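You operate a simulated robot arm through the tools that you are given. There is no shell and no other tool.

You run a simulated robot arm. Do the job below in one go: nothing can be reset, and whatever is moved stays where it is left.

## Task
Tighten the shaker nut and sieve 40 ml of fine sand.
Fine: the brown spanner goes into the trays drawer, shut; work the shaker lever till the sieve display shows 40 ml. Where these are worked on the way, their far stop is far enough and under half their travel is too little: trays drawer.

Only the result counts: the job must be done as asked and must still hold three seconds after the hand-in. Knocking over, shifting, dropping, spilling or breaking anything else fails it.

## Robot
A 6-joint arm with a two-finger gripper on a trunk, on a base that drives. Base frame: it is fixed to the floor where the robot stands at the start and does not move with it; the origin is under the middle of the robot, x ahead of it, y to its left, z up. Lengths are in m, angles in rad, forces in N, time in s.
Its first joint turns from -2.897 to 2.897 rad. Places, roughly: shaker lever [0.9, -0.1, 1.1]; shaker nut [0.8, -0.1, 1]; sieve display [0.8, -0.2, 0.9]; trays drawer [0.8, 0.1, 0.7]; trays drawer inside [0.9, 0.1, 0.6]. Payload 1.71 kg.
The tool frame sits at the grasp point between the pads (the TCP): z along the fingers, y along the line on which they close. The tips reach 0.02 m beyond it. The gripper opens to 0.096 m. The gripper's body begins 0.113 m behind the TCP.
Orientation is that of the tool frame in the base frame, as a unit quaternion [x, y, z, w]. With the fingers straight down and closing along the base's y, the tool's x points along the base's -x, its y along +y and its z along -z.

## Interface
- The arm moves only by the tool jog_arm. Its argument "motion" is one flat list of numbers, 7 for each row, row after row: the shift along the tool's x, y, z in mm, then the turn, a rotation vector about the tool's x, y, z in rad, then the finger opening in mm, from 0 to 96. In form: [dx, dy, dz, wx, wy, wz, grip, dx, dy, dz, wx, wy, wz, grip, ...]. A call has 1 to 20 rows; each row is the pose to reach, as a shift and turn from the pose commanded when the call began, along the tool's axes at that moment. Each row takes 0.2 s and may step no farther than 0.05 m and 0.15 rad from the row before; otherwise, or with a gripper value out of range, the whole call is refused. Where a pose cannot be reached the arm comes as near as it can. A force on the tool above 90 N (or 10 N above the force at the start of the call, whichever is more), or a blocked arm, ends the call early, and 0.2 s more pass. Each finger travels about 0.045 m/s and halts on what it meets, pressing with about 33 N; the grip force reading is that of the motor and also rises with nothing between the fingers. The clock runs only during rows and for 0.2 s after the last one: add rows that repeat a pose to give the fingers time. The reply holds the time, the measured pose of the TCP, the force on the tool along the base axes, the opening and the grip force, in the units named above and with some noise, with the torque about the TCP (base axes, N m) and any sound that the robot's microphone picked up, and new pictures: "show" is both (left out), scene, wrist or none.
- Cameras (640 x 400 px; columns grow to the right, rows downward): "scene" is now at [0.0789, 0.1951, 1.5543]; the picture's right is [-0.17, -0.99, 0.00], its down [-0.64, 0.11, -0.76] and it looks along [0.75, -0.13, -0.65] (base axes); focal length 256 px, centre (320, 200). "wrist" rides on the gripper at [0.066, 0.014, -0.145] in the tool frame; the picture's right is [-0.21, 0.98, 0.00], its down [-0.88, -0.18, -0.45] and it looks along [-0.44, -0.09, 0.90] (tool axes); focal length 275 px, centre (320, 200). There is no depth. A picture from a camera that has moved, and an enlarged one, comes with that camera's place and axes in the base frame and with its lens.
- raise_lower(by): slides the trunk up (or, below 0, down) by that many m; the arm and the scene camera ride with it, the base frame stays. It gives what a move gives, with no picture.
- steer(legs): drives the robot by 1 to 6 legs, each [ahead, turn to the left] in m and rad, along the robot's own axes; the way and the turn of a leg run together, so that a leg with both is an arc; at most 1.5 m and 3.142 rad a leg. The arm and the cameras ride along, it lands a little off, and it stops where it bumps. It gives what a move gives, and a new picture of the scene camera.
- head_to(pan, tilt): turns the head with the scene camera to pan (to the left, within 2.496 rad either way) and tilt (down, from -0.506 to 1.204), counted from straight ahead of the robot. It gives what a move gives, and a new picture of the scene camera.
- inspect(camera, box): a new picture of the part [left, top, right, bottom] of that camera's present view, enlarged. No time passes.
- close_job(): hands the job in; it is judged then, once.

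Nothing tells you exact positions but the pictures and the camera data. Unless the task says otherwise, let go and move clear before handing in.

The tools are called after "Call:" as a command line: name --argument value ..., lists and objects as JSON in quotes. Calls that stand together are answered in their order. jog_arm: Moves the arm, as the interface text tells. Its arguments: {"type":"object","properties":{"motion":{"type":"array"},"show":{"type":"string","enum":["both","scene","wrist","none"]}},"required":["motion"]} The other tools are called the same way: raise_lower (by) slides the trunk up or down; steer (legs) drives the base; head_to (pan, tilt) turns the head that bears the scene camera; inspect (camera, box) takes an enlarged picture of a part of a camera's view; close_job () hands the job in.

At the start:

```text
t: 0.0
tool_pos: [0.6123, -0.1139, 1.2979]
tool_rot: [0.0, 1.0, 0.001, -0.001]
ft_force: [-0.3, 0.9, 0.5]
moment: [-0.02, 0.0, -0.01]
grip_width: 0.0959
grip_force: 0.1
trunk travel left (down, up): [-0.15, 0.24]
robot x, y, heading: [0.0017, 0.0047, -0.005]
head pan, tilt: [-0.171, 0.693]
```

scene: 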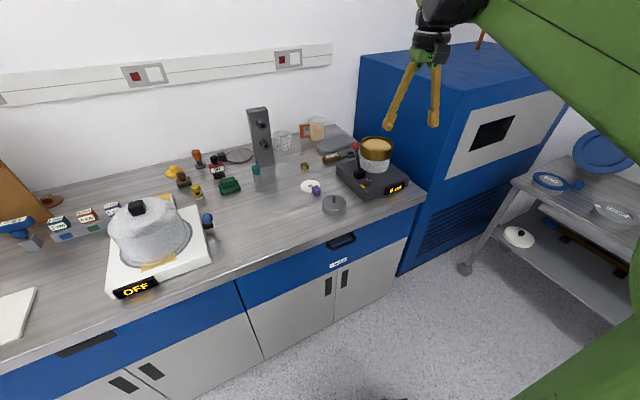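
wrist: 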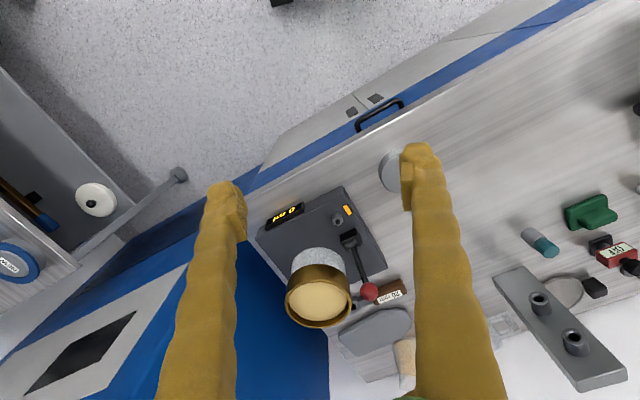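

I see a bench with the shaker (black base, brass sieve, red-knobbed lever, display) on the right end, and a drawer below it. I will look closer before moving anything.

Call:
inspect --camera "scene" --box '[280, 100, 440, 220]'

Call:
inspect --camera "wrist" --box '[240, 160, 420, 340]'

Call:
inspect --camera "scene" --box '[230, 190, 430, 310]'

Call:
inspect --camera "scene" --box '[150, 100, 340, 220]'

```text
3.33 times, centred on (360, 160) of scene
camera zoom: at [0.0789, 0.1951, 1.5543], right [-0.17, -0.99, 0.0], down [-0.64, 0.11, -0.76], along [0.75, -0.13, -0.65], focal length 855 px, centre (187, 333)
```

zoom: 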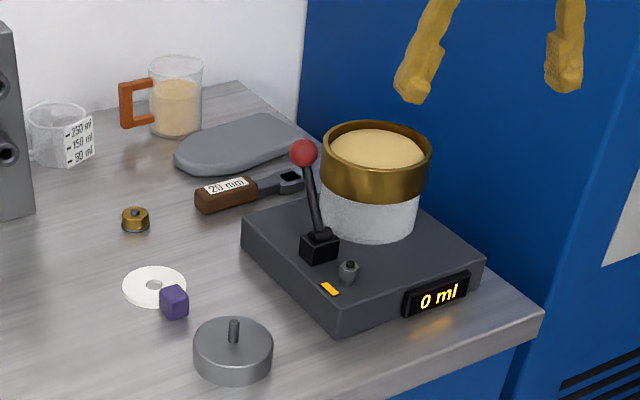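

```text
2.22 times, centred on (330, 250) of wrist
camera zoom: at [0.5473, -0.1013, 1.4433], right [0.21, 0.98, 0.0], down [0.88, -0.18, 0.44], along [0.43, -0.09, -0.9], focal length 612 px, centre (298, 89)
```

zoom: 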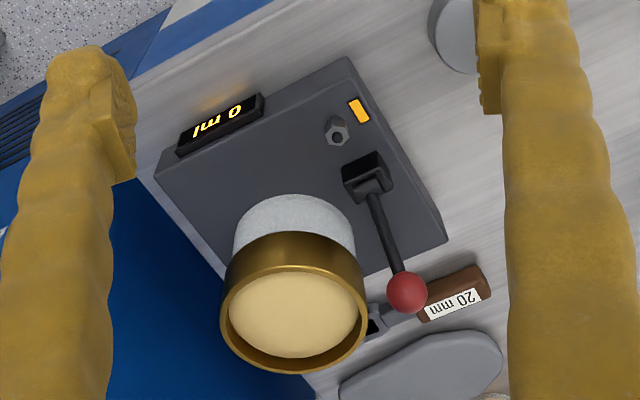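

```text
3.20 times, centred on (330, 250) of scene
camera zoom: at [0.0789, 0.1951, 1.5543], right [-0.17, -0.99, 0.0], down [-0.64, 0.11, -0.76], along [0.75, -0.13, -0.65], focal length 821 px, centre (288, 40)
```

zoom: 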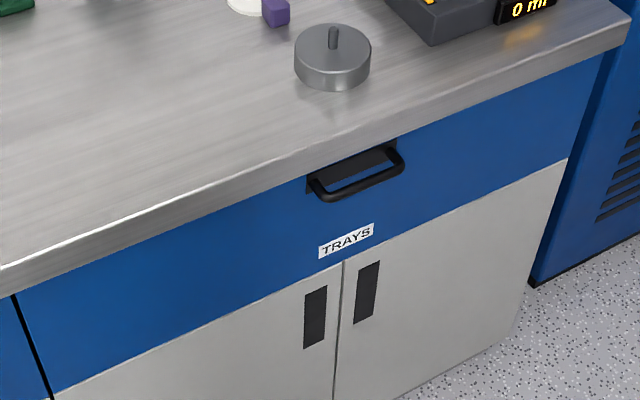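

```text
3.33 times, centred on (245, 160) of scene
camera zoom: at [0.0789, 0.1951, 1.5543], right [-0.17, -0.99, 0.0], down [-0.64, 0.11, -0.76], along [0.75, -0.13, -0.65], focal length 855 px, centre (570, 333)
```

zoom: 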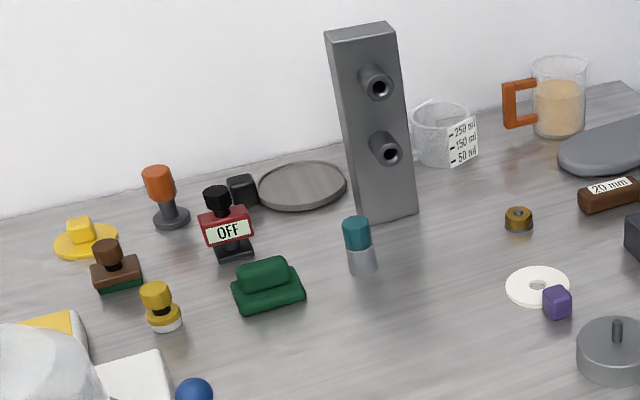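

The brown spanner ("20 mm") lies behind the shaker, the nut is beside an amber light on the shaker. I'll check the cart on the right for other spanners.

Call:
inspect --camera "scene" --box '[460, 120, 640, 320]'

Call:
inspect --camera "wrist" --box '[0, 80, 200, 300]'

Call:
inspect --camera "wrist" --box '[260, 180, 400, 270]'

Call:
inspect --camera "scene" --box '[320, 130, 370, 165]'

Call:
inspect --camera "scene" --box '[0, 190, 230, 320]'

```text
2.00 times, centred on (550, 220) of scene
camera zoom: at [0.0789, 0.1951, 1.5543], right [-0.17, -0.99, 0.0], down [-0.64, 0.11, -0.76], along [0.75, -0.13, -0.65], focal length 513 px, centre (-140, 160)
```

zoom: 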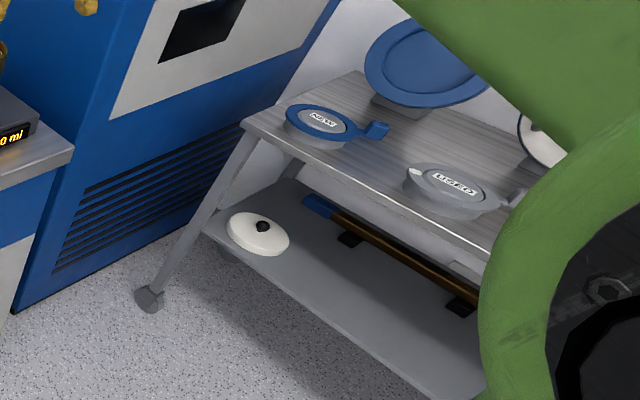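

```text
1.82 times, centred on (100, 190) of wrist
camera zoom: at [0.5473, -0.1013, 1.4433], right [0.21, 0.98, 0.0], down [0.88, -0.18, 0.44], along [0.43, -0.09, -0.9], focal length 500 px, centre (720, 218)
```

zoom: 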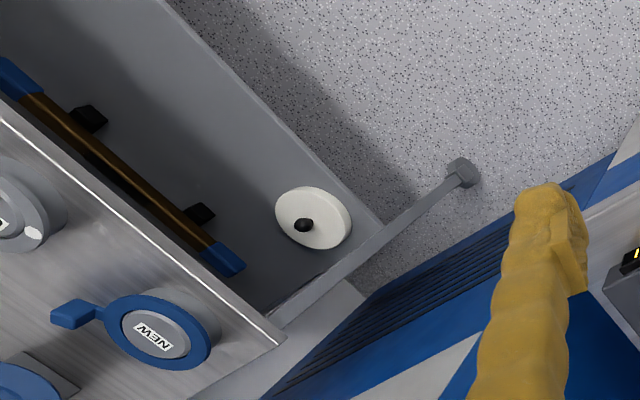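

```text
4.44 times, centred on (330, 225) of wrist
camera zoom: at [0.5473, -0.1013, 1.4433], right [0.21, 0.98, 0.0], down [0.88, -0.18, 0.44], along [0.43, -0.09, -0.9], focal length 1224 px, centre (276, 89)
```

zoom: 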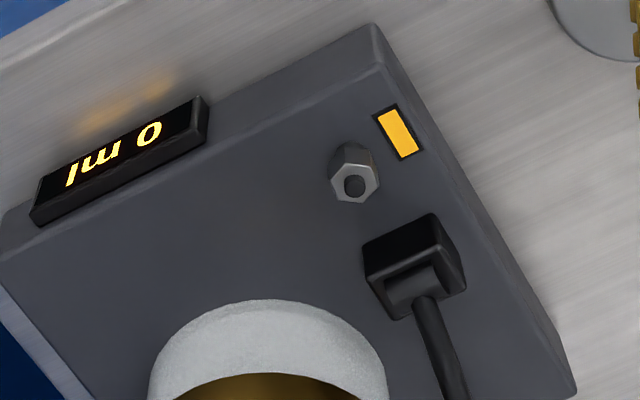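

```text
11.43 times, centred on (345, 148) of scene
camera zoom: at [0.0789, 0.1951, 1.5543], right [-0.17, -0.99, 0.0], down [-0.64, 0.11, -0.76], along [0.75, -0.13, -0.65], focal length 2932 px, centre (34, 800)
```

zoom: 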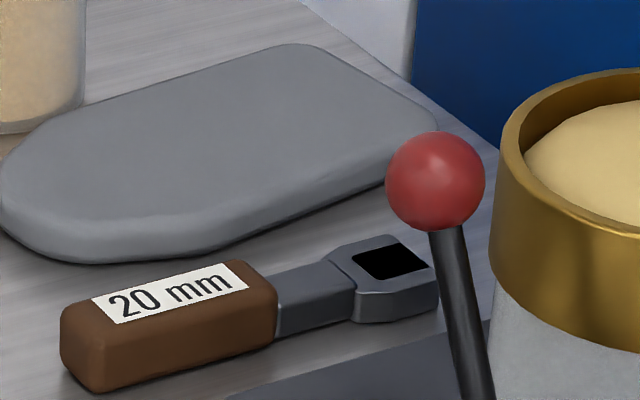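

```text
2.78 times, centred on (115, 255) of scene
camera zoom: at [0.0789, 0.1951, 1.5543], right [-0.17, -0.99, 0.0], down [-0.64, 0.11, -0.76], along [0.75, -0.13, -0.65], focal length 714 px, centre (890, 47)
```

zoom: 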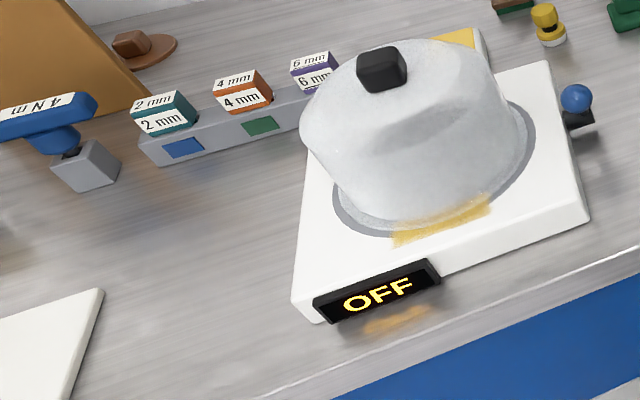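

The spanner lies at about (1.07, -0.03), just out of reach, and the bench is turned about 0.3 rad relative to me. I'll drive a little closer first, then look at it from above.

Call:
steer --legs '[[0.18, 0.0]]'

```text
t: 1.9
tool_pos: [0.7894, -0.1153, 1.3018]
tool_rot: [0.0, 1.0, 0.0, 0.002]
ft_force: [1.4, -0.6, -0.1]
moment: [0.02, 0.17, -0.01]
grip_width: 0.096
grip_force: 0.0
trunk travel left (down, up): [-0.15, 0.24]
robot x, y, heading: [0.1799, -0.0033, -0.003]
head pan, tilt: [-0.171, 0.693]
camera scene: at [0.2649, 0.1948, 1.5542], right [-0.17, -0.99, 0.0], down [-0.64, 0.11, -0.76], along [0.75, -0.13, -0.65], focal length 256 px, centre (320, 200)
```

scene: 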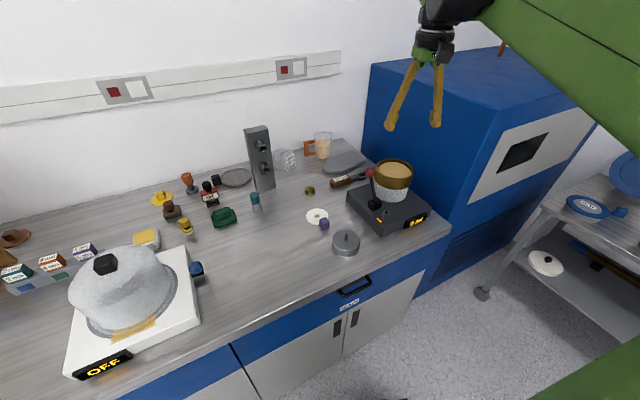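

Closer now. I'll move the hand above and in front of the spanner, turning it to line up with the bench, to view it with the wrist camera.

Call:
jog_arm --motion '[-32, 23, 10, 0, 0, -0.062, 96, -64, 46, 20, 0, 0, -0.124, 96, -96, 69, 30, 0, 0, -0.186, 96, -128, 92, 40, 0, 0, -0.248, 96, -160, 115, 50, 0, 0, -0.31, 96]'

```text
t: 3.0
tool_pos: [0.942, 0.002, 1.2538]
tool_rot: [-0.154, 0.988, 0.0, 0.006]
ft_force: [2.9, -0.1, -1.9]
moment: [0.01, 0.42, -0.01]
grip_width: 0.0958
grip_force: 0.1
trunk travel left (down, up): [-0.15, 0.24]
robot x, y, heading: [0.1851, 0.0001, -0.002]
head pan, tilt: [-0.171, 0.693]
camera scene: at [0.2703, 0.1947, 1.5537], right [-0.17, -0.99, 0.0], down [-0.65, 0.11, -0.75], along [0.74, -0.13, -0.66], focal length 256 px, centre (320, 200)
camera wrist: at [0.8732, -0.0054, 1.3977], right [-0.1, 0.99, 0.0], down [0.89, 0.09, 0.46], along [0.45, 0.05, -0.89], focal length 275 px, centre (320, 200)
```

scene: 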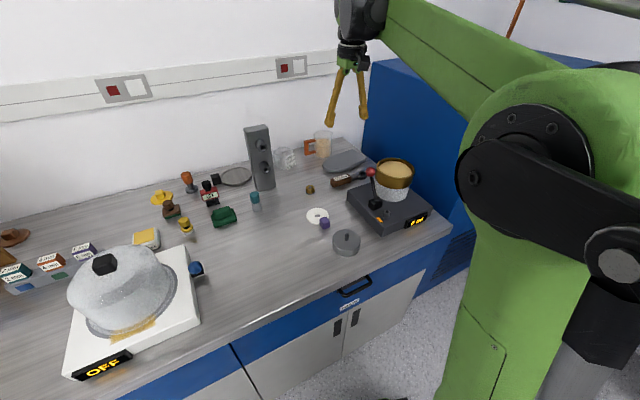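
wrist: 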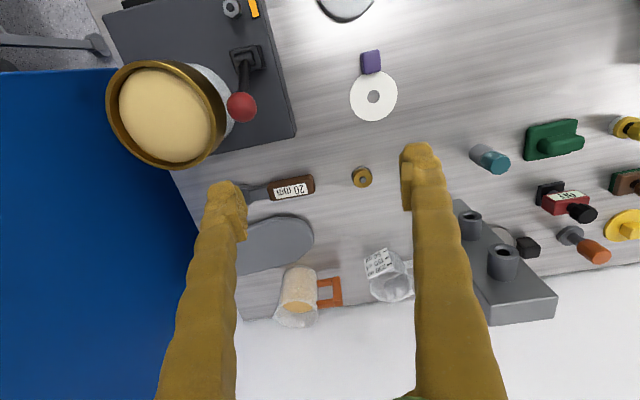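

Call:
inspect --camera "wrist" --box '[200, 150, 340, 240]'

Call:
inspect --camera "wrist" --box '[100, 0, 300, 125]'

Call:
inspect --camera "scene" --box '[320, 150, 440, 225]'

```text
4.44 times, centred on (270, 195) of wrist
camera zoom: at [0.8732, -0.0054, 1.3977], right [-0.1, 0.99, 0.0], down [0.89, 0.09, 0.46], along [0.45, 0.05, -0.89], focal length 1224 px, centre (542, 222)
```

zoom: 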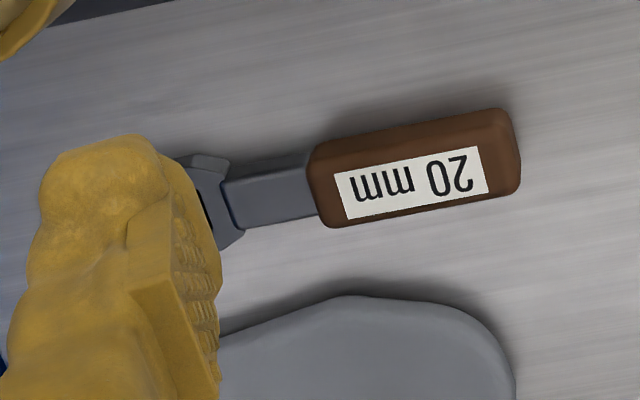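

```text
3.20 times, centred on (200, 62) of wrist
camera zoom: at [0.8732, -0.0054, 1.3977], right [-0.1, 0.99, 0.0], down [0.89, 0.09, 0.46], along [0.45, 0.05, -0.89], focal length 881 px, centre (704, 640)
```

zoom: 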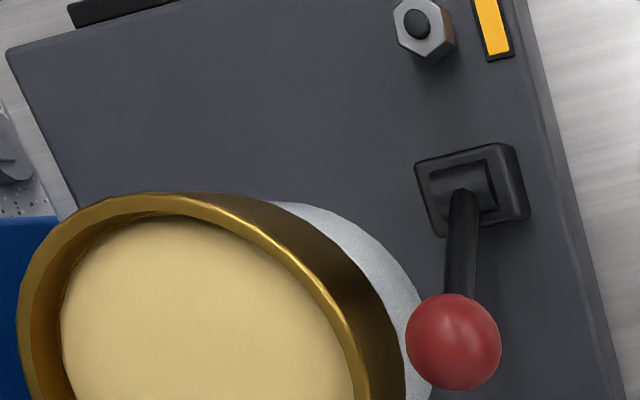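

```text
5.33 times, centred on (380, 188) of scene
camera zoom: at [0.2703, 0.1947, 1.5537], right [-0.17, -0.99, 0.0], down [-0.65, 0.11, -0.75], along [0.74, -0.13, -0.66], focal length 1368 px, centre (0, 267)
```

zoom: 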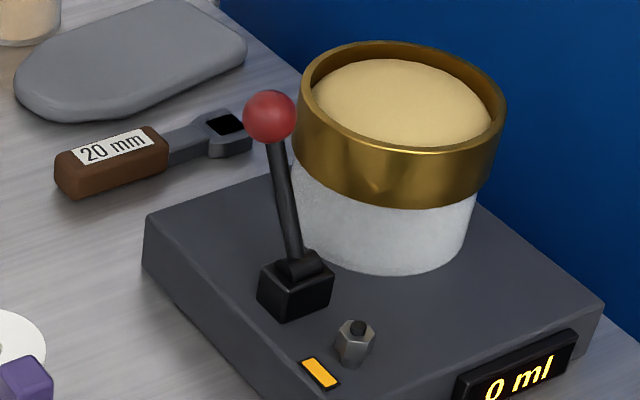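

The spanner lies parallel to the bench, handle top near (1.10, -0.036, 0.927), head to the right. I'll move above the handle, turning the fingers to close across it with the camera on the handle's end side.

Call:
jog_arm --motion '[-11, -7, 12, 0, 0, 0.13, 96, -22, -14, 24, 0, 0, 0.26, 80, -33, -21, 36, 0, 0, 0.39, 70, -45, -28, 48, 0, 0, 0.52, 60, -56, -35, 60, 0, 0, 0.65, 50, -67, -42, 72, 0, 0, 0.78, 50, -78, -48, 84, 0, 0, 0.91, 50, -90, -55, 96, 0, 0, 1.04, 50, -101, -62, 108, 0, 0, 1.17, 50, -112, -69, 120, 0, 0, 1.3, 50, -123, -76, 132, 0, 0, 1.43, 50, -134, -83, 144, 0, 0, 1.55, 50, -134, -83, 144, 0, 0, 1.55, 50]'

```text
t: 5.8
tool_pos: [1.085, -0.0397, 1.1235]
tool_rot: [0.582, 0.813, 0.006, 0.009]
ft_force: [0.9, -0.2, 0.0]
moment: [-0.01, 0.01, -0.01]
grip_width: 0.0499
grip_force: 0.1
trunk travel left (down, up): [-0.15, 0.24]
robot x, y, heading: [0.1861, 0.0018, -0.002]
head pan, tilt: [-0.171, 0.693]
camera scene: at [0.2626, 0.1949, 1.5543], right [-0.17, -0.99, 0.0], down [-0.64, 0.11, -0.76], along [0.75, -0.13, -0.65], focal length 256 px, centre (320, 200)
camera wrist: at [1.0732, 0.0272, 1.2679], right [0.99, 0.12, 0.02], down [0.1, -0.89, 0.45], along [0.07, -0.44, -0.89], focal length 275 px, centre (320, 200)
```

scene: 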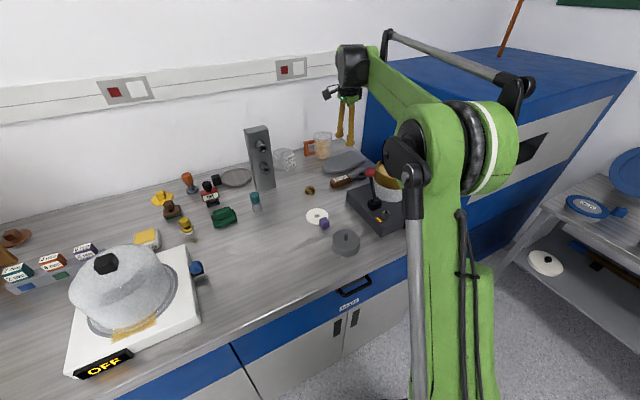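
wrist: 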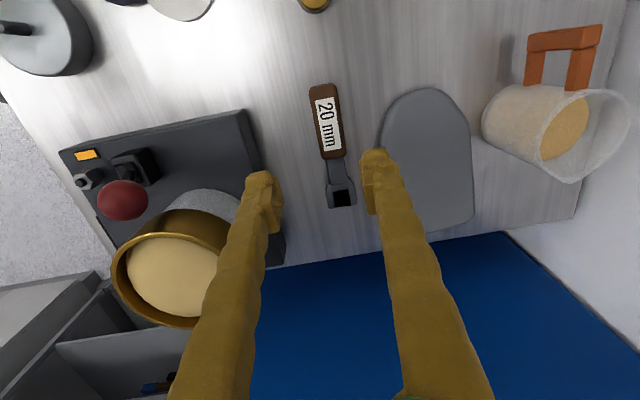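

Call:
inspect --camera "wrist" --box '[250, 70, 410, 220]'

Call:
inspect --camera "wrist" --box '[310, 145, 380, 220]'

```text
2.67 times, centred on (330, 145) of wrist
camera zoom: at [1.0732, 0.0272, 1.2679], right [0.99, 0.12, 0.02], down [0.1, -0.89, 0.45], along [0.07, -0.44, -0.89], focal length 734 px, centre (293, 347)
```

zoom: 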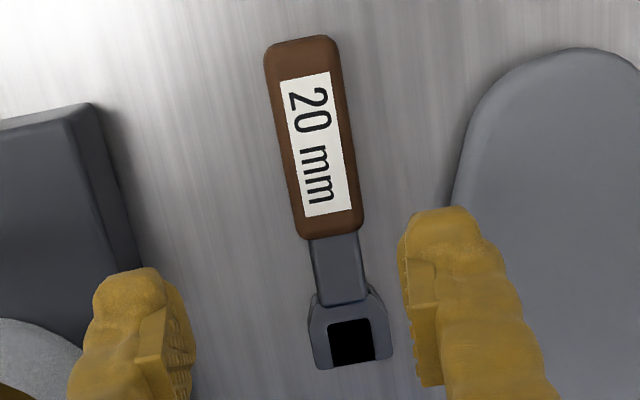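

```text
5.33 times, centred on (345, 182) of wrist
camera zoom: at [1.0732, 0.0272, 1.2679], right [0.99, 0.12, 0.02], down [0.1, -0.89, 0.45], along [0.07, -0.44, -0.89], focal length 1468 px, centre (187, 293)
```

zoom: 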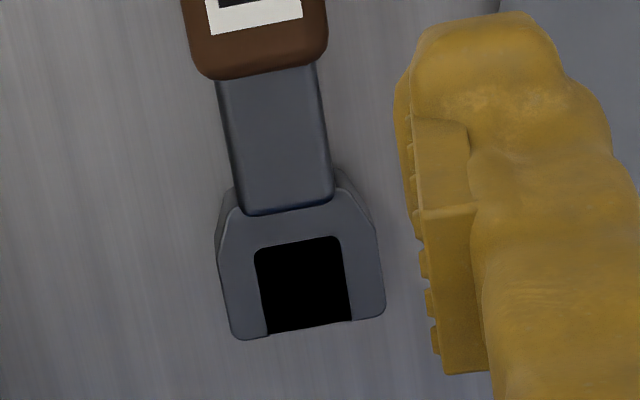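

The open-jaw 20 mm spanner is clear: I'm about 11 mm off its handle and 0.07 rad off in angle. I'll correct and come partway down.

Call:
jog_arm --motion '[-1, 5, 30, 0, 0, 0.034, 50, -2, 11, 60, 0, 0, 0.068, 50, -2, 11, 90, 0, 0, 0.068, 50, -2, 11, 120, 0, 0, 0.068, 50, -2, 11, 135, 0, 0, 0.068, 50, -2, 11, 135, 0, 0, 0.068, 50]'

```text
t: 7.2
tool_pos: [1.0994, -0.0386, 0.9889]
tool_rot: [0.609, 0.793, 0.006, 0.008]
ft_force: [0.5, -0.2, 0.0]
moment: [-0.01, 0.0, 0.0]
grip_width: 0.0499
grip_force: 0.2
trunk travel left (down, up): [-0.15, 0.24]
robot x, y, heading: [0.1816, -0.005, 0.001]
head pan, tilt: [-0.171, 0.693]
camera scene: at [0.2623, 0.1949, 1.5543], right [-0.17, -0.99, 0.0], down [-0.64, 0.11, -0.76], along [0.75, -0.13, -0.65], focal length 256 px, centre (320, 200)
camera wrist: at [1.0921, 0.0287, 1.1335], right [1.0, 0.05, 0.02], down [0.04, -0.89, 0.45], along [0.04, -0.44, -0.89], focal length 275 px, centre (320, 200)
```

scene: 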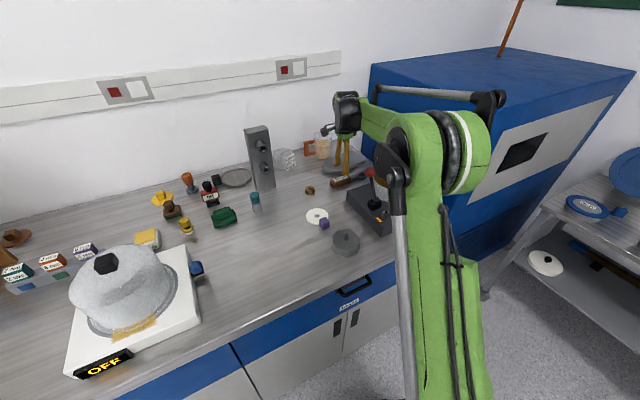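
wrist: 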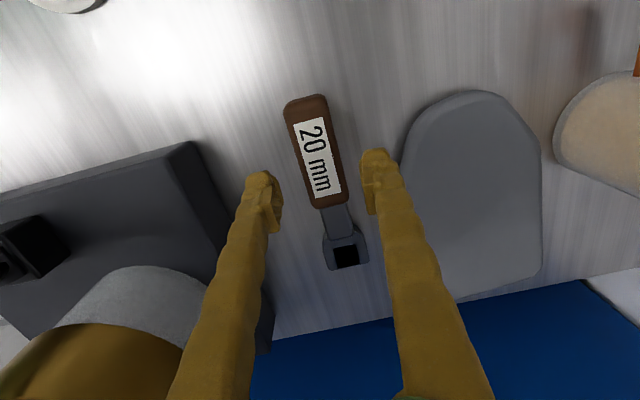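

Aligned over the handle. I'll descend further with a small step and look again.

Call:
jog_arm --motion '[0, 0, 20, 0, 0, 0, 48, 0, 0, 40, 0, 0, 0, 48, 0, 0, 54, 0, 0, 0, 48, 0, 0, 54, 0, 0, 0, 48]' --show "wrist"

Call:
inspect --camera "wrist" --box '[240, 100, 400, 240]'

Call:
inspect --camera "scene" --box '[310, 130, 390, 200]'

```text
t: 8.2
tool_pos: [1.1006, -0.037, 0.9356]
tool_rot: [0.609, 0.793, 0.006, 0.008]
ft_force: [-0.1, 0.2, 0.3]
moment: [0.04, 0.0, 0.02]
grip_width: 0.0479
grip_force: 0.0
trunk travel left (down, up): [-0.15, 0.24]
robot x, y, heading: [0.1844, -0.0019, -0.003]
head pan, tilt: [-0.171, 0.693]
camera wrist: at [1.0938, 0.0299, 1.0793], right [1.0, 0.05, 0.02], down [0.04, -0.89, 0.45], along [0.04, -0.44, -0.89], focal length 275 px, centre (320, 200)
```

wrist: 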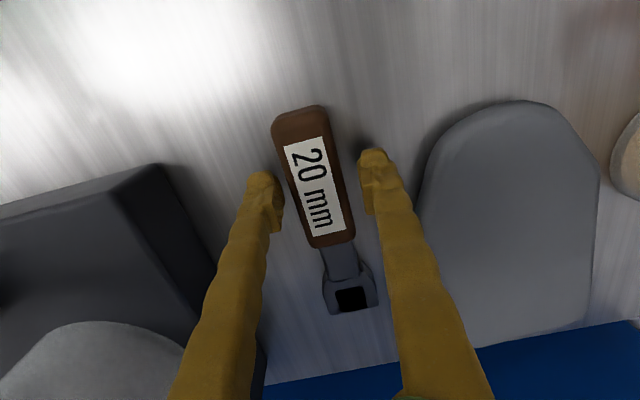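

```text
2.86 times, centred on (320, 170) of wrist
camera zoom: at [1.0938, 0.0299, 1.0793], right [1.0, 0.05, 0.02], down [0.04, -0.89, 0.45], along [0.04, -0.44, -0.89], focal length 786 px, centre (320, 286)
```

zoom: 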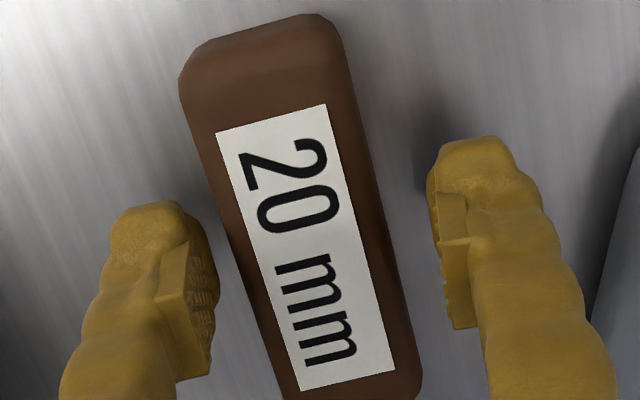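

```text
5.71 times, centred on (350, 165) of scene
camera zoom: at [0.2623, 0.1949, 1.5543], right [-0.17, -0.99, 0.0], down [-0.64, 0.11, -0.76], along [0.75, -0.13, -0.65], focal length 1466 px, centre (149, 400)
```

zoom: 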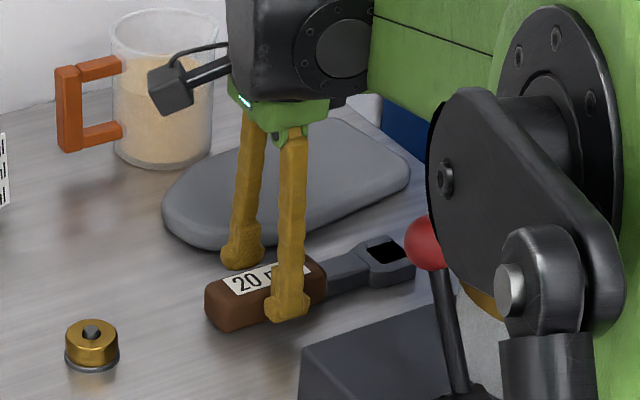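

Fingers straddle the handle with tips about 18 mm above the bench. I'll go down 13 mm and close.

Call:
jog_arm --motion '[0, 0, 7, 0, 0, 0, 48, 0, 0, 13, 0, 0, 0, 48, 0, 0, 13, 0, 0, 0, 48, 0, 0, 13, 0, 0, 0, 30, 0, 0, 13, 0, 0, 0, 15, 0, 0, 13, 0, 0, 0, 10, 0, 0, 13, 0, 0, 0, 10, 0, 0, 13, 0, 0, 0, 10]'

```text
t: 10.1
tool_pos: [1.1015, -0.0367, 0.9202]
tool_rot: [0.609, 0.793, 0.006, 0.008]
ft_force: [0.6, -0.3, 0.2]
moment: [0.01, 0.02, 0.11]
grip_width: 0.0329
grip_force: 32.8
trunk travel left (down, up): [-0.15, 0.24]
robot x, y, heading: [0.1831, 0.0006, 0.001]
head pan, tilt: [-0.171, 0.693]
camera scene: at [0.2622, 0.1949, 1.5543], right [-0.17, -0.99, 0.0], down [-0.64, 0.11, -0.76], along [0.75, -0.13, -0.65], focal length 256 px, centre (320, 200)
camera wrist: at [1.0933, 0.0303, 1.0659], right [1.0, 0.05, 0.02], down [0.04, -0.89, 0.45], along [0.04, -0.44, -0.89], focal length 275 px, centre (320, 200)
```

scene: 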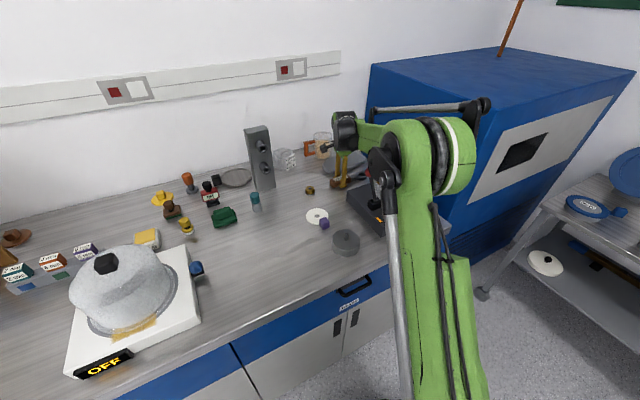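
wrist: 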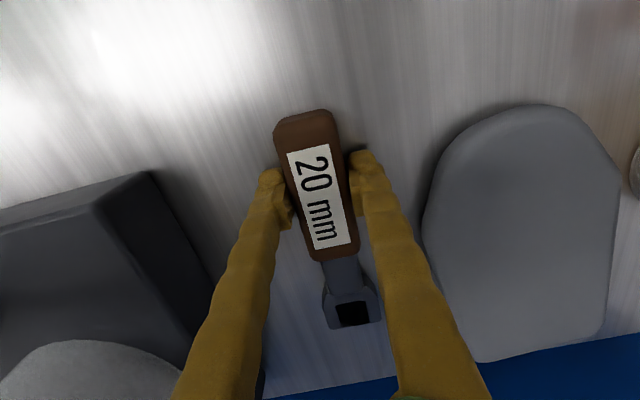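

The handle is held (33 mm). Now lift straight up and check the hold.

Call:
jog_arm --motion '[0, 0, -15, 0, 0, 0, 10, 0, 0, -50, 0, 0, 0, 10, 0, 0, -90, 0, 0, 0, 10, 0, 0, -130, 0, 0, 0, 10, 0, 0, -170, 0, 0, 0, 10, 0, 0, -210, 0, 0, 0, 10, 0, 0, -250, 0, 0, 0, 10, 0, 0, -250, 0, 0, 0, 10]'

Call:
inspect --camera "wrist" --box '[240, 80, 420, 350]'

```text
t: 11.8
tool_pos: [1.0956, -0.0388, 1.1732]
tool_rot: [0.608, 0.794, 0.007, 0.008]
ft_force: [-0.8, -0.4, 0.1]
moment: [0.0, 0.0, 0.01]
grip_width: 0.0099
grip_force: 0.0
trunk travel left (down, up): [-0.15, 0.24]
robot x, y, heading: [0.183, -0.0031, -0.003]
head pan, tilt: [-0.171, 0.693]
camera scene: at [0.2619, 0.1949, 1.5543], right [-0.17, -0.99, 0.0], down [-0.64, 0.11, -0.76], along [0.75, -0.13, -0.65], focal length 256 px, centre (320, 200)
camera wrist: at [1.0875, 0.0282, 1.3174], right [1.0, 0.05, 0.02], down [0.04, -0.89, 0.45], along [0.04, -0.44, -0.89], focal length 275 px, centre (320, 200)
```

scene: 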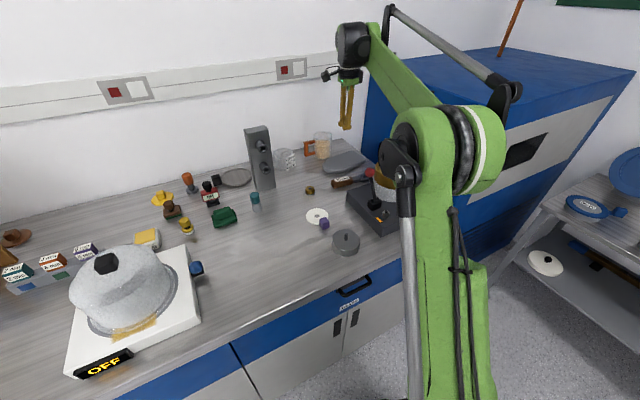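
wrist: 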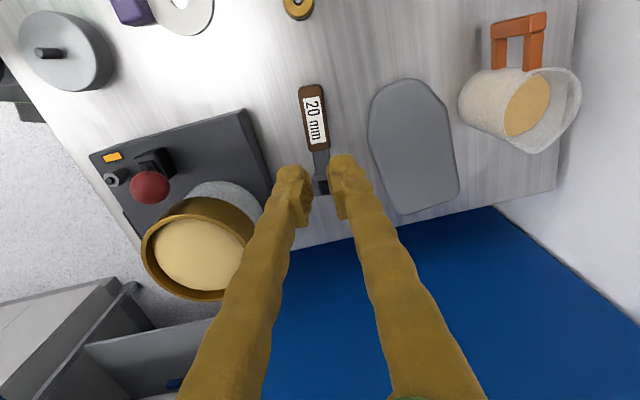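

```text
1.48 times, centred on (330, 215) of wrist
camera zoom: at [1.0875, 0.0282, 1.3174], right [1.0, 0.05, 0.02], down [0.04, -0.89, 0.45], along [0.04, -0.44, -0.89], focal length 408 px, centre (305, 178)
```

zoom: 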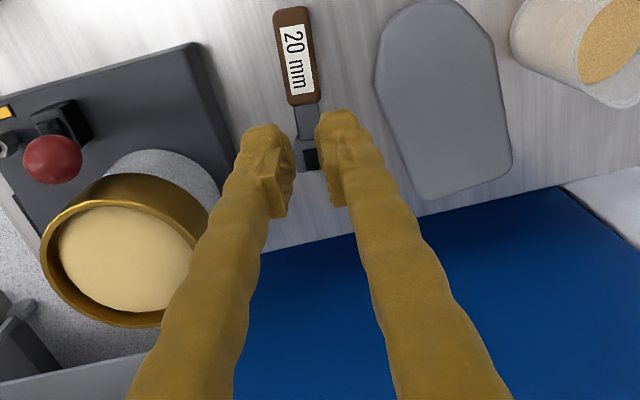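

The spanner slipped out and stayed on the bench: the grip was too shallow (handle top is lower than I thought, about 0.91). I'll reopen, go back down partway and re-check the alignment.

Call:
jog_arm --motion '[0, -2, 20, 0, 0, 0.02, 30, 0, -4, 60, 0, 0, 0.04, 52, 0, -6, 105, 0, 0, 0.04, 52, 0, -6, 150, 0, 0, 0.04, 52, 0, -6, 180, 0, 0, 0.04, 52, 0, -6, 180, 0, 0, 0.04, 52]' --show "wrist"

Call:
inspect --camera "wrist" --box '[250, 80, 410, 260]'

```text
t: 13.2
tool_pos: [1.0896, -0.0395, 0.9905]
tool_rot: [0.624, 0.781, 0.005, 0.008]
ft_force: [0.0, 0.0, 0.8]
moment: [0.01, 0.0, 0.01]
grip_width: 0.0522
grip_force: 0.1
trunk travel left (down, up): [-0.15, 0.24]
robot x, y, heading: [0.1852, -0.0015, -0.001]
head pan, tilt: [-0.171, 0.693]
camera wrist: at [1.0855, 0.0274, 1.1345], right [1.0, 0.01, 0.02], down [0.0, -0.9, 0.45], along [0.02, -0.44, -0.9], focal length 275 px, centre (320, 200)
```

wrist: 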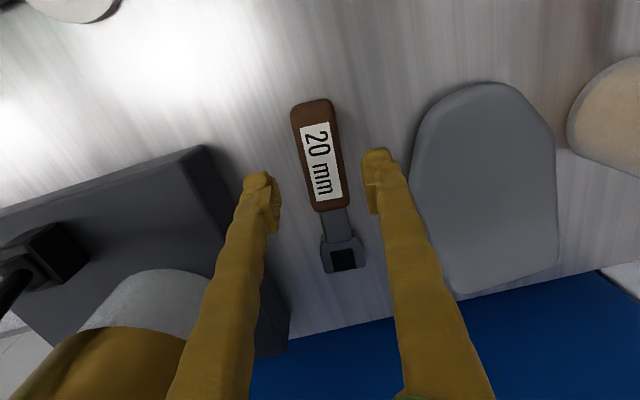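

```text
2.22 times, centred on (330, 170) of wrist
camera zoom: at [1.0855, 0.0274, 1.1345], right [1.0, 0.01, 0.02], down [0.0, -0.9, 0.45], along [0.02, -0.44, -0.9], focal length 612 px, centre (298, 267)
```

zoom: 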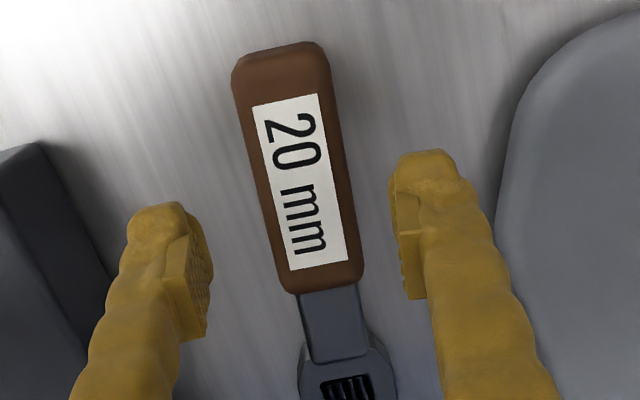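

Alignment is nearly right. I'll nudge it and descend toward the bench, deeper than before, watching the force.

Call:
jog_arm --motion '[-3, 0, 20, 0, 0, 0.015, 52, -6, 1, 40, 0, 0, 0.03, 52, -6, 1, 60, 0, 0, 0.03, 52, -6, 1, 75, 0, 0, 0.03, 52, -6, 1, 80, 0, 0, 0.03, 52, -6, 1, 83, 0, 0, 0.03, 52, -6, 1, 83, 0, 0, 0.03, 52]' --show "wrist"

Call:
inspect --camera "scene" --box '[310, 140, 380, 200]'

```text
t: 14.9
tool_pos: [1.0909, -0.0449, 0.9198]
tool_rot: [0.636, 0.772, 0.008, 0.011]
ft_force: [16.0, 1.0, 88.3]
moment: [-0.43, 2.45, -0.02]
grip_width: 0.0459
grip_force: 0.1
trunk travel left (down, up): [-0.15, 0.24]
robot x, y, heading: [0.1857, -0.0016, -0.004]
head pan, tilt: [-0.171, 0.693]
stopped in row 7: the force on the tool passed its limit at 92 N (the readings are from after the stop); the commanded pose is now the measured one
camera wrist: at [1.0886, 0.0224, 1.0639], right [1.0, -0.02, 0.03], down [-0.03, -0.89, 0.45], along [0.02, -0.45, -0.89], focal length 275 px, centre (320, 200)
```

wrist: 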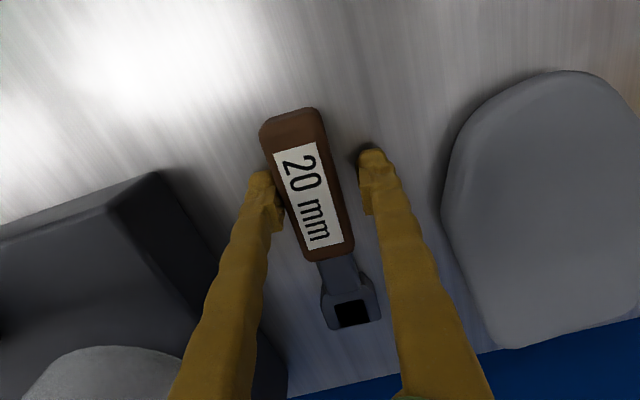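

```text
6.67 times, centred on (345, 170) of scene
camera zoom: at [0.228, 0.1956, 1.5559], right [-0.17, -0.99, 0.0], down [-0.62, 0.11, -0.77], along [0.76, -0.13, -0.63], focal length 1710 px, centre (153, 400)
```

zoom: 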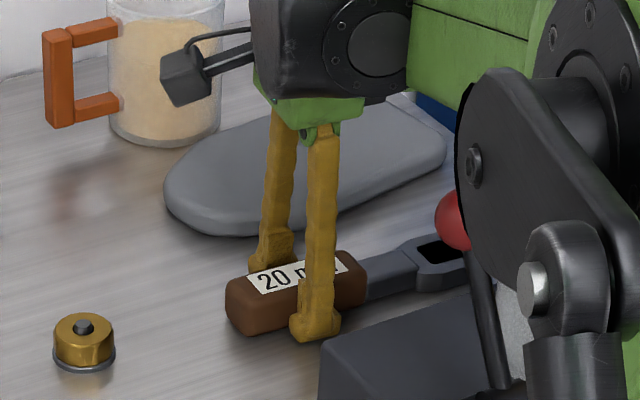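

The near fingertip touched the bench (bench about z = 0.90), so depth was right; the slip was probably from gripping far from the spanner's centre of mass and a slight tilt. I'll rise a bit, level the tool and shift toward the neck end of the handle.

Call:
jog_arm --motion '[0, 0, -6, 0, 0, 0, 52, 0, 0, -25, 0, 0, 0, 54, -10, 0, -25, 0.01, 0.002, 0, 54, -20, 0, -25, 0.02, 0.004, 0, 54, -20, 0, -25, 0.02, 0.004, 0, 54]' --show "wrist"

Call:
inspect --camera "wrist" --box '[250, 80, 410, 260]'

```text
t: 16.1
tool_pos: [1.0997, -0.0659, 0.9344]
tool_rot: [0.636, 0.772, 0.001, 0.001]
ft_force: [0.1, 0.1, -0.4]
moment: [-0.02, -0.03, -0.03]
grip_width: 0.0541
grip_force: 0.0
trunk travel left (down, up): [-0.15, 0.24]
robot x, y, heading: [0.1854, 0.0023, 0.001]
head pan, tilt: [-0.171, 0.693]
camera wrist: at [1.1, 0.0013, 1.0786], right [1.0, -0.02, 0.0], down [-0.02, -0.9, 0.45], along [0.0, -0.45, -0.9], focal length 275 px, centre (320, 200)
```

wrist: 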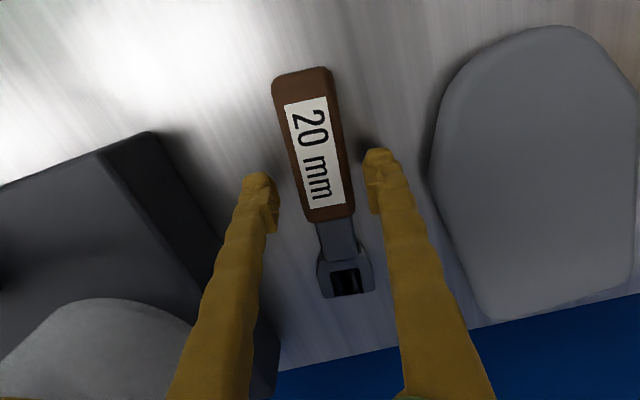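

```text
2.22 times, centred on (330, 170) of wrist
camera zoom: at [1.1, 0.0013, 1.0786], right [1.0, -0.02, 0.0], down [-0.02, -0.9, 0.45], along [0.0, -0.45, -0.9], focal length 612 px, centre (298, 267)
```

zoom: 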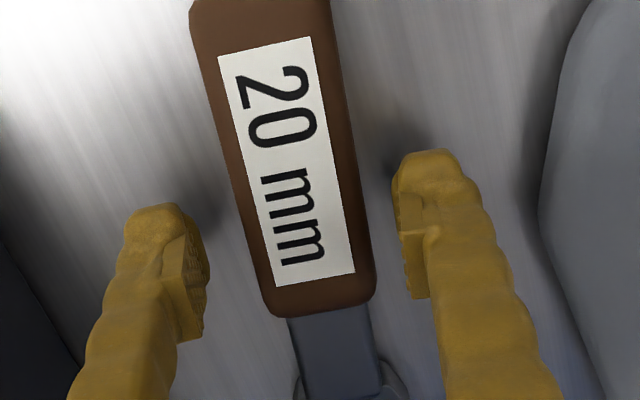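

Good alignment, 4 mm off sideways. Descend 13 mm, close, then lift slowly by a few millimetres to test.

Call:
jog_arm --motion '[0, 4, 7, 0, 0, 0.01, 54, 0, 4, 13, 0, 0, 0.01, 54, 0, 4, 13, 0, 0, 0.01, 40, 0, 4, 13, 0, 0, 0.01, 20, 0, 4, 13, 0, 0, 0.01, 0, 0, 4, 13, 0, 0, 0.01, 0, 0, 4, 13, 0, 0, 0.01, 0, 0, 4, 13, 0, 0, 0.01, 0]' --show "wrist"

Call:
inspect --camera "wrist" --box '[250, 80, 410, 260]'

Call:
inspect --camera "scene" --box '[320, 150, 380, 200]'

```text
t: 17.9
tool_pos: [1.1024, -0.0634, 0.9223]
tool_rot: [0.64, 0.768, 0.0, 0.001]
ft_force: [0.4, -0.2, 1.4]
moment: [-0.01, -0.01, 0.05]
grip_width: 0.0329
grip_force: 32.6
trunk travel left (down, up): [-0.15, 0.24]
robot x, y, heading: [0.1827, 0.0, 0.0]
head pan, tilt: [-0.171, 0.693]
camera wrist: at [1.1039, 0.0031, 1.0661], right [1.0, -0.03, 0.0], down [-0.02, -0.9, 0.45], along [-0.01, -0.45, -0.9], focal length 275 px, centre (320, 200)
```

wrist: 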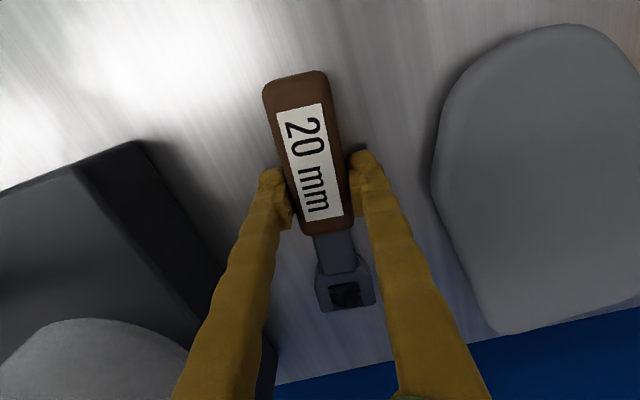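

```text
2.22 times, centred on (330, 170) of wrist
camera zoom: at [1.1039, 0.0031, 1.0661], right [1.0, -0.03, 0.0], down [-0.02, -0.9, 0.45], along [-0.01, -0.45, -0.9], focal length 612 px, centre (298, 267)
```

zoom: 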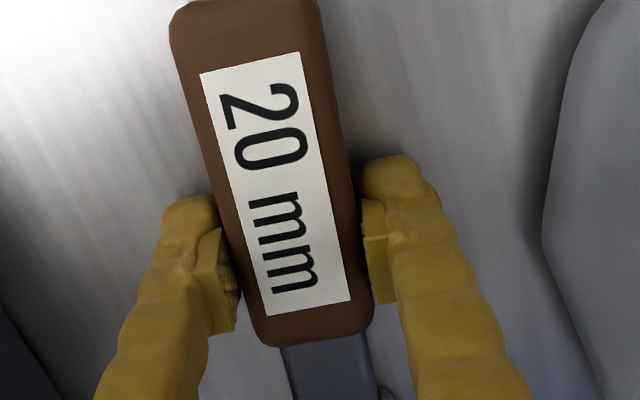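

```text
8.00 times, centred on (350, 175) of scene
camera zoom: at [0.2624, 0.1949, 1.5543], right [-0.17, -0.99, 0.0], down [-0.64, 0.11, -0.76], along [0.75, -0.13, -0.65], focal length 2052 px, centre (80, 400)
```

zoom: 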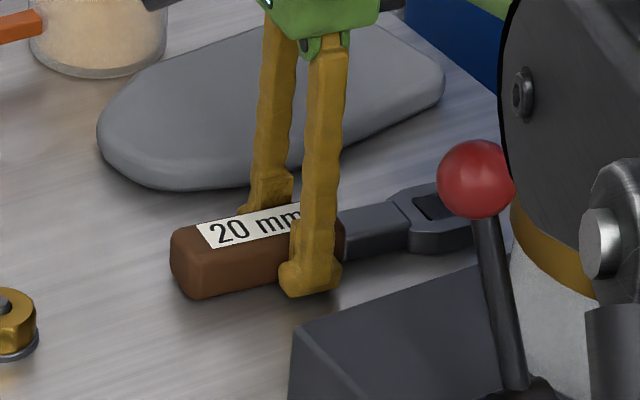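

Held snugly. Now a slow 15 mm test lift.

Call:
jog_arm --motion '[0, 0, -2, 0, 0, 0, 0, 0, 0, -4, 0, 0, 0, 0, 0, 0, -7, 0, 0, 0, 0, 0, 0, -11, 0, 0, 0, 0, 0, 0, -15, 0, 0, 0, 0, 0, 0, -15, 0, 0, 0, 0]' --show "wrist"

Call:
inspect --camera "scene" --box '[320, 150, 380, 200]'

```text
t: 19.3
tool_pos: [1.1045, -0.0636, 0.9363]
tool_rot: [0.64, 0.768, 0.0, 0.001]
ft_force: [0.0, -0.4, -2.4]
moment: [-0.03, 0.0, -0.01]
grip_width: 0.0327
grip_force: 33.1
trunk travel left (down, up): [-0.15, 0.24]
robot x, y, heading: [0.1835, -0.0002, 0.002]
head pan, tilt: [-0.171, 0.693]
camera wrist: at [1.1039, 0.003, 1.0816], right [1.0, -0.03, 0.0], down [-0.02, -0.9, 0.45], along [-0.01, -0.45, -0.9], focal length 275 px, centre (320, 200)
```

wrist: 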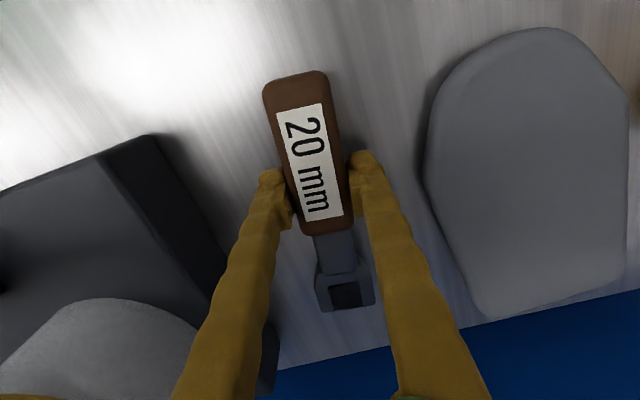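

```text
8.00 times, centred on (350, 175) of scene
camera zoom: at [0.2626, 0.1949, 1.5543], right [-0.17, -0.99, 0.0], down [-0.64, 0.11, -0.76], along [0.75, -0.13, -0.65], focal length 2052 px, centre (80, 400)
```

zoom: 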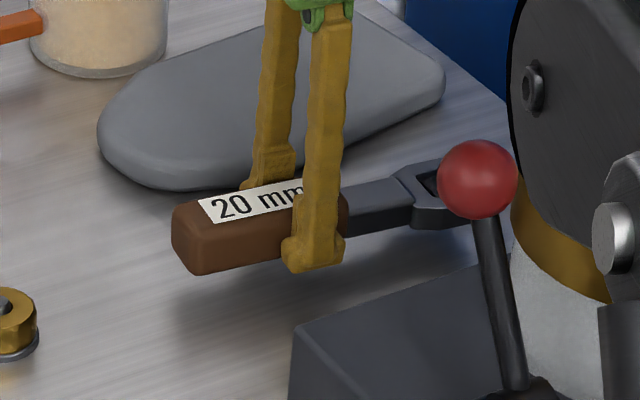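

The spanner is lifted (about 2.4 N) and stable. I'll raise it well clear of the lever and sieve.

Call:
jog_arm --motion '[0, 0, -10, 0, 0, 0, 0, 0, 0, -25, 0, 0, 0, 0, 0, 0, -45, 0, 0, 0, 0, 0, 0, -65, 0, 0, 0, 0, 0, 0, -85, 0, 0, 0, 0, 0, 0, -105, 0, 0, 0, 0, 0, 0, -125, 0, 0, 0, 0, 0, 0, -145, 0, 0, 0, 0, 0, 0, -165, 0, 0, 0, 0, 0, 0, -185, 0, 0, 0, 0, 0, 0, -205, 0, 0, 0, 0, 0, 0, -225, 0, 0, 0, 0, 0, 0, -245, 0, 0, 0, 0, 0, 0, -265, 0, 0, 0, 0, 0, 0, -285, 0, 0, 0, 0, 0, 0, -300, 0, 0, 0, 0, 0, 0, -300, 0, 0, 0, 0]'

```text
t: 22.9
tool_pos: [1.1038, -0.0627, 1.2367]
tool_rot: [0.64, 0.768, 0.0, 0.001]
ft_force: [0.5, 0.2, -1.9]
moment: [0.0, 0.01, 0.0]
grip_width: 0.0329
grip_force: 33.2
trunk travel left (down, up): [-0.15, 0.24]
robot x, y, heading: [0.1845, -0.0008, -0.006]
head pan, tilt: [-0.171, 0.693]
camera scene: at [0.2627, 0.1949, 1.5543], right [-0.17, -0.99, 0.0], down [-0.64, 0.11, -0.76], along [0.75, -0.13, -0.65], focal length 256 px, centre (320, 200)
camera wrist: at [1.1041, 0.0039, 1.3812], right [1.0, -0.03, 0.0], down [-0.02, -0.9, 0.45], along [-0.01, -0.45, -0.9], focal length 275 px, centre (320, 200)
```

scene: 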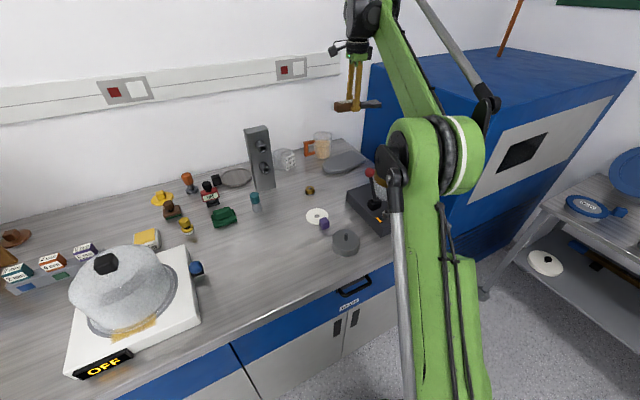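
wrist: 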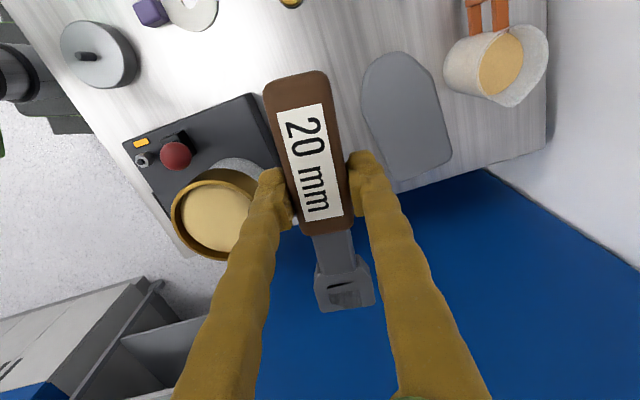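

Call:
inspect --camera "wrist" --box '[290, 230, 400, 320]'

Call:
inspect --camera "wrist" --box '[120, 130, 200, 190]'

Call:
inspect --camera "scene" --box '[340, 160, 420, 230]'

```text
4.44 times, centred on (345, 275) of wrist
camera zoom: at [1.1041, 0.0039, 1.3812], right [1.0, -0.03, 0.0], down [-0.02, -0.9, 0.45], along [-0.01, -0.45, -0.9], focal length 1224 px, centre (209, -133)
```

zoom: 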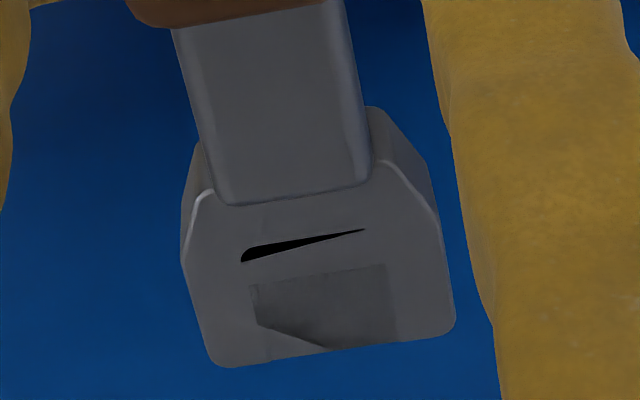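

```text
6.67 times, centred on (160, 160) of wrist
camera zoom: at [1.1041, 0.0039, 1.3812], right [1.0, -0.03, 0.0], down [-0.02, -0.9, 0.45], along [-0.01, -0.45, -0.9], focal length 1835 px, centre (1387, 467)
```

zoom: 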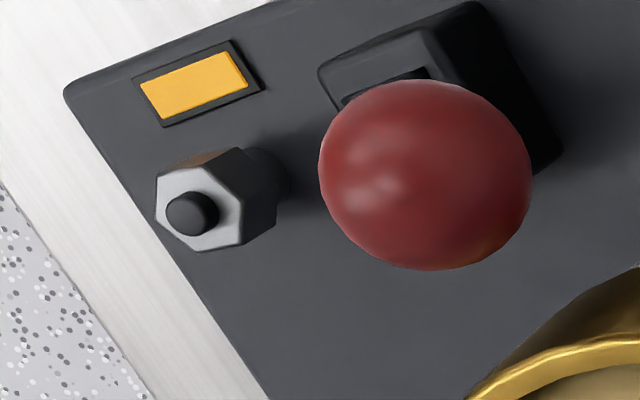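

```text
5.71 times, centred on (380, 195) of scene
camera zoom: at [0.2627, 0.1949, 1.5543], right [-0.17, -0.99, 0.0], down [-0.64, 0.11, -0.76], along [0.75, -0.13, -0.65], focal length 1466 px, centre (-23, 229)
```

zoom: 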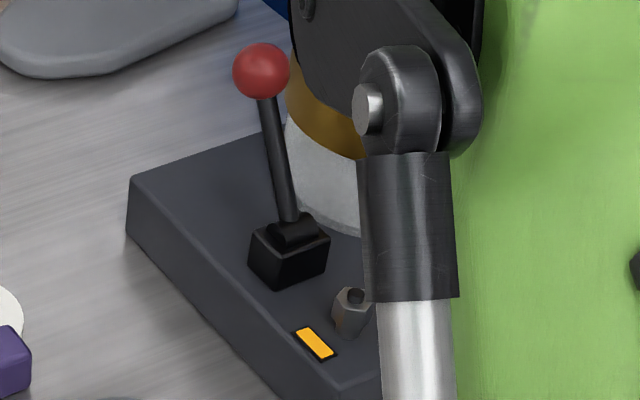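

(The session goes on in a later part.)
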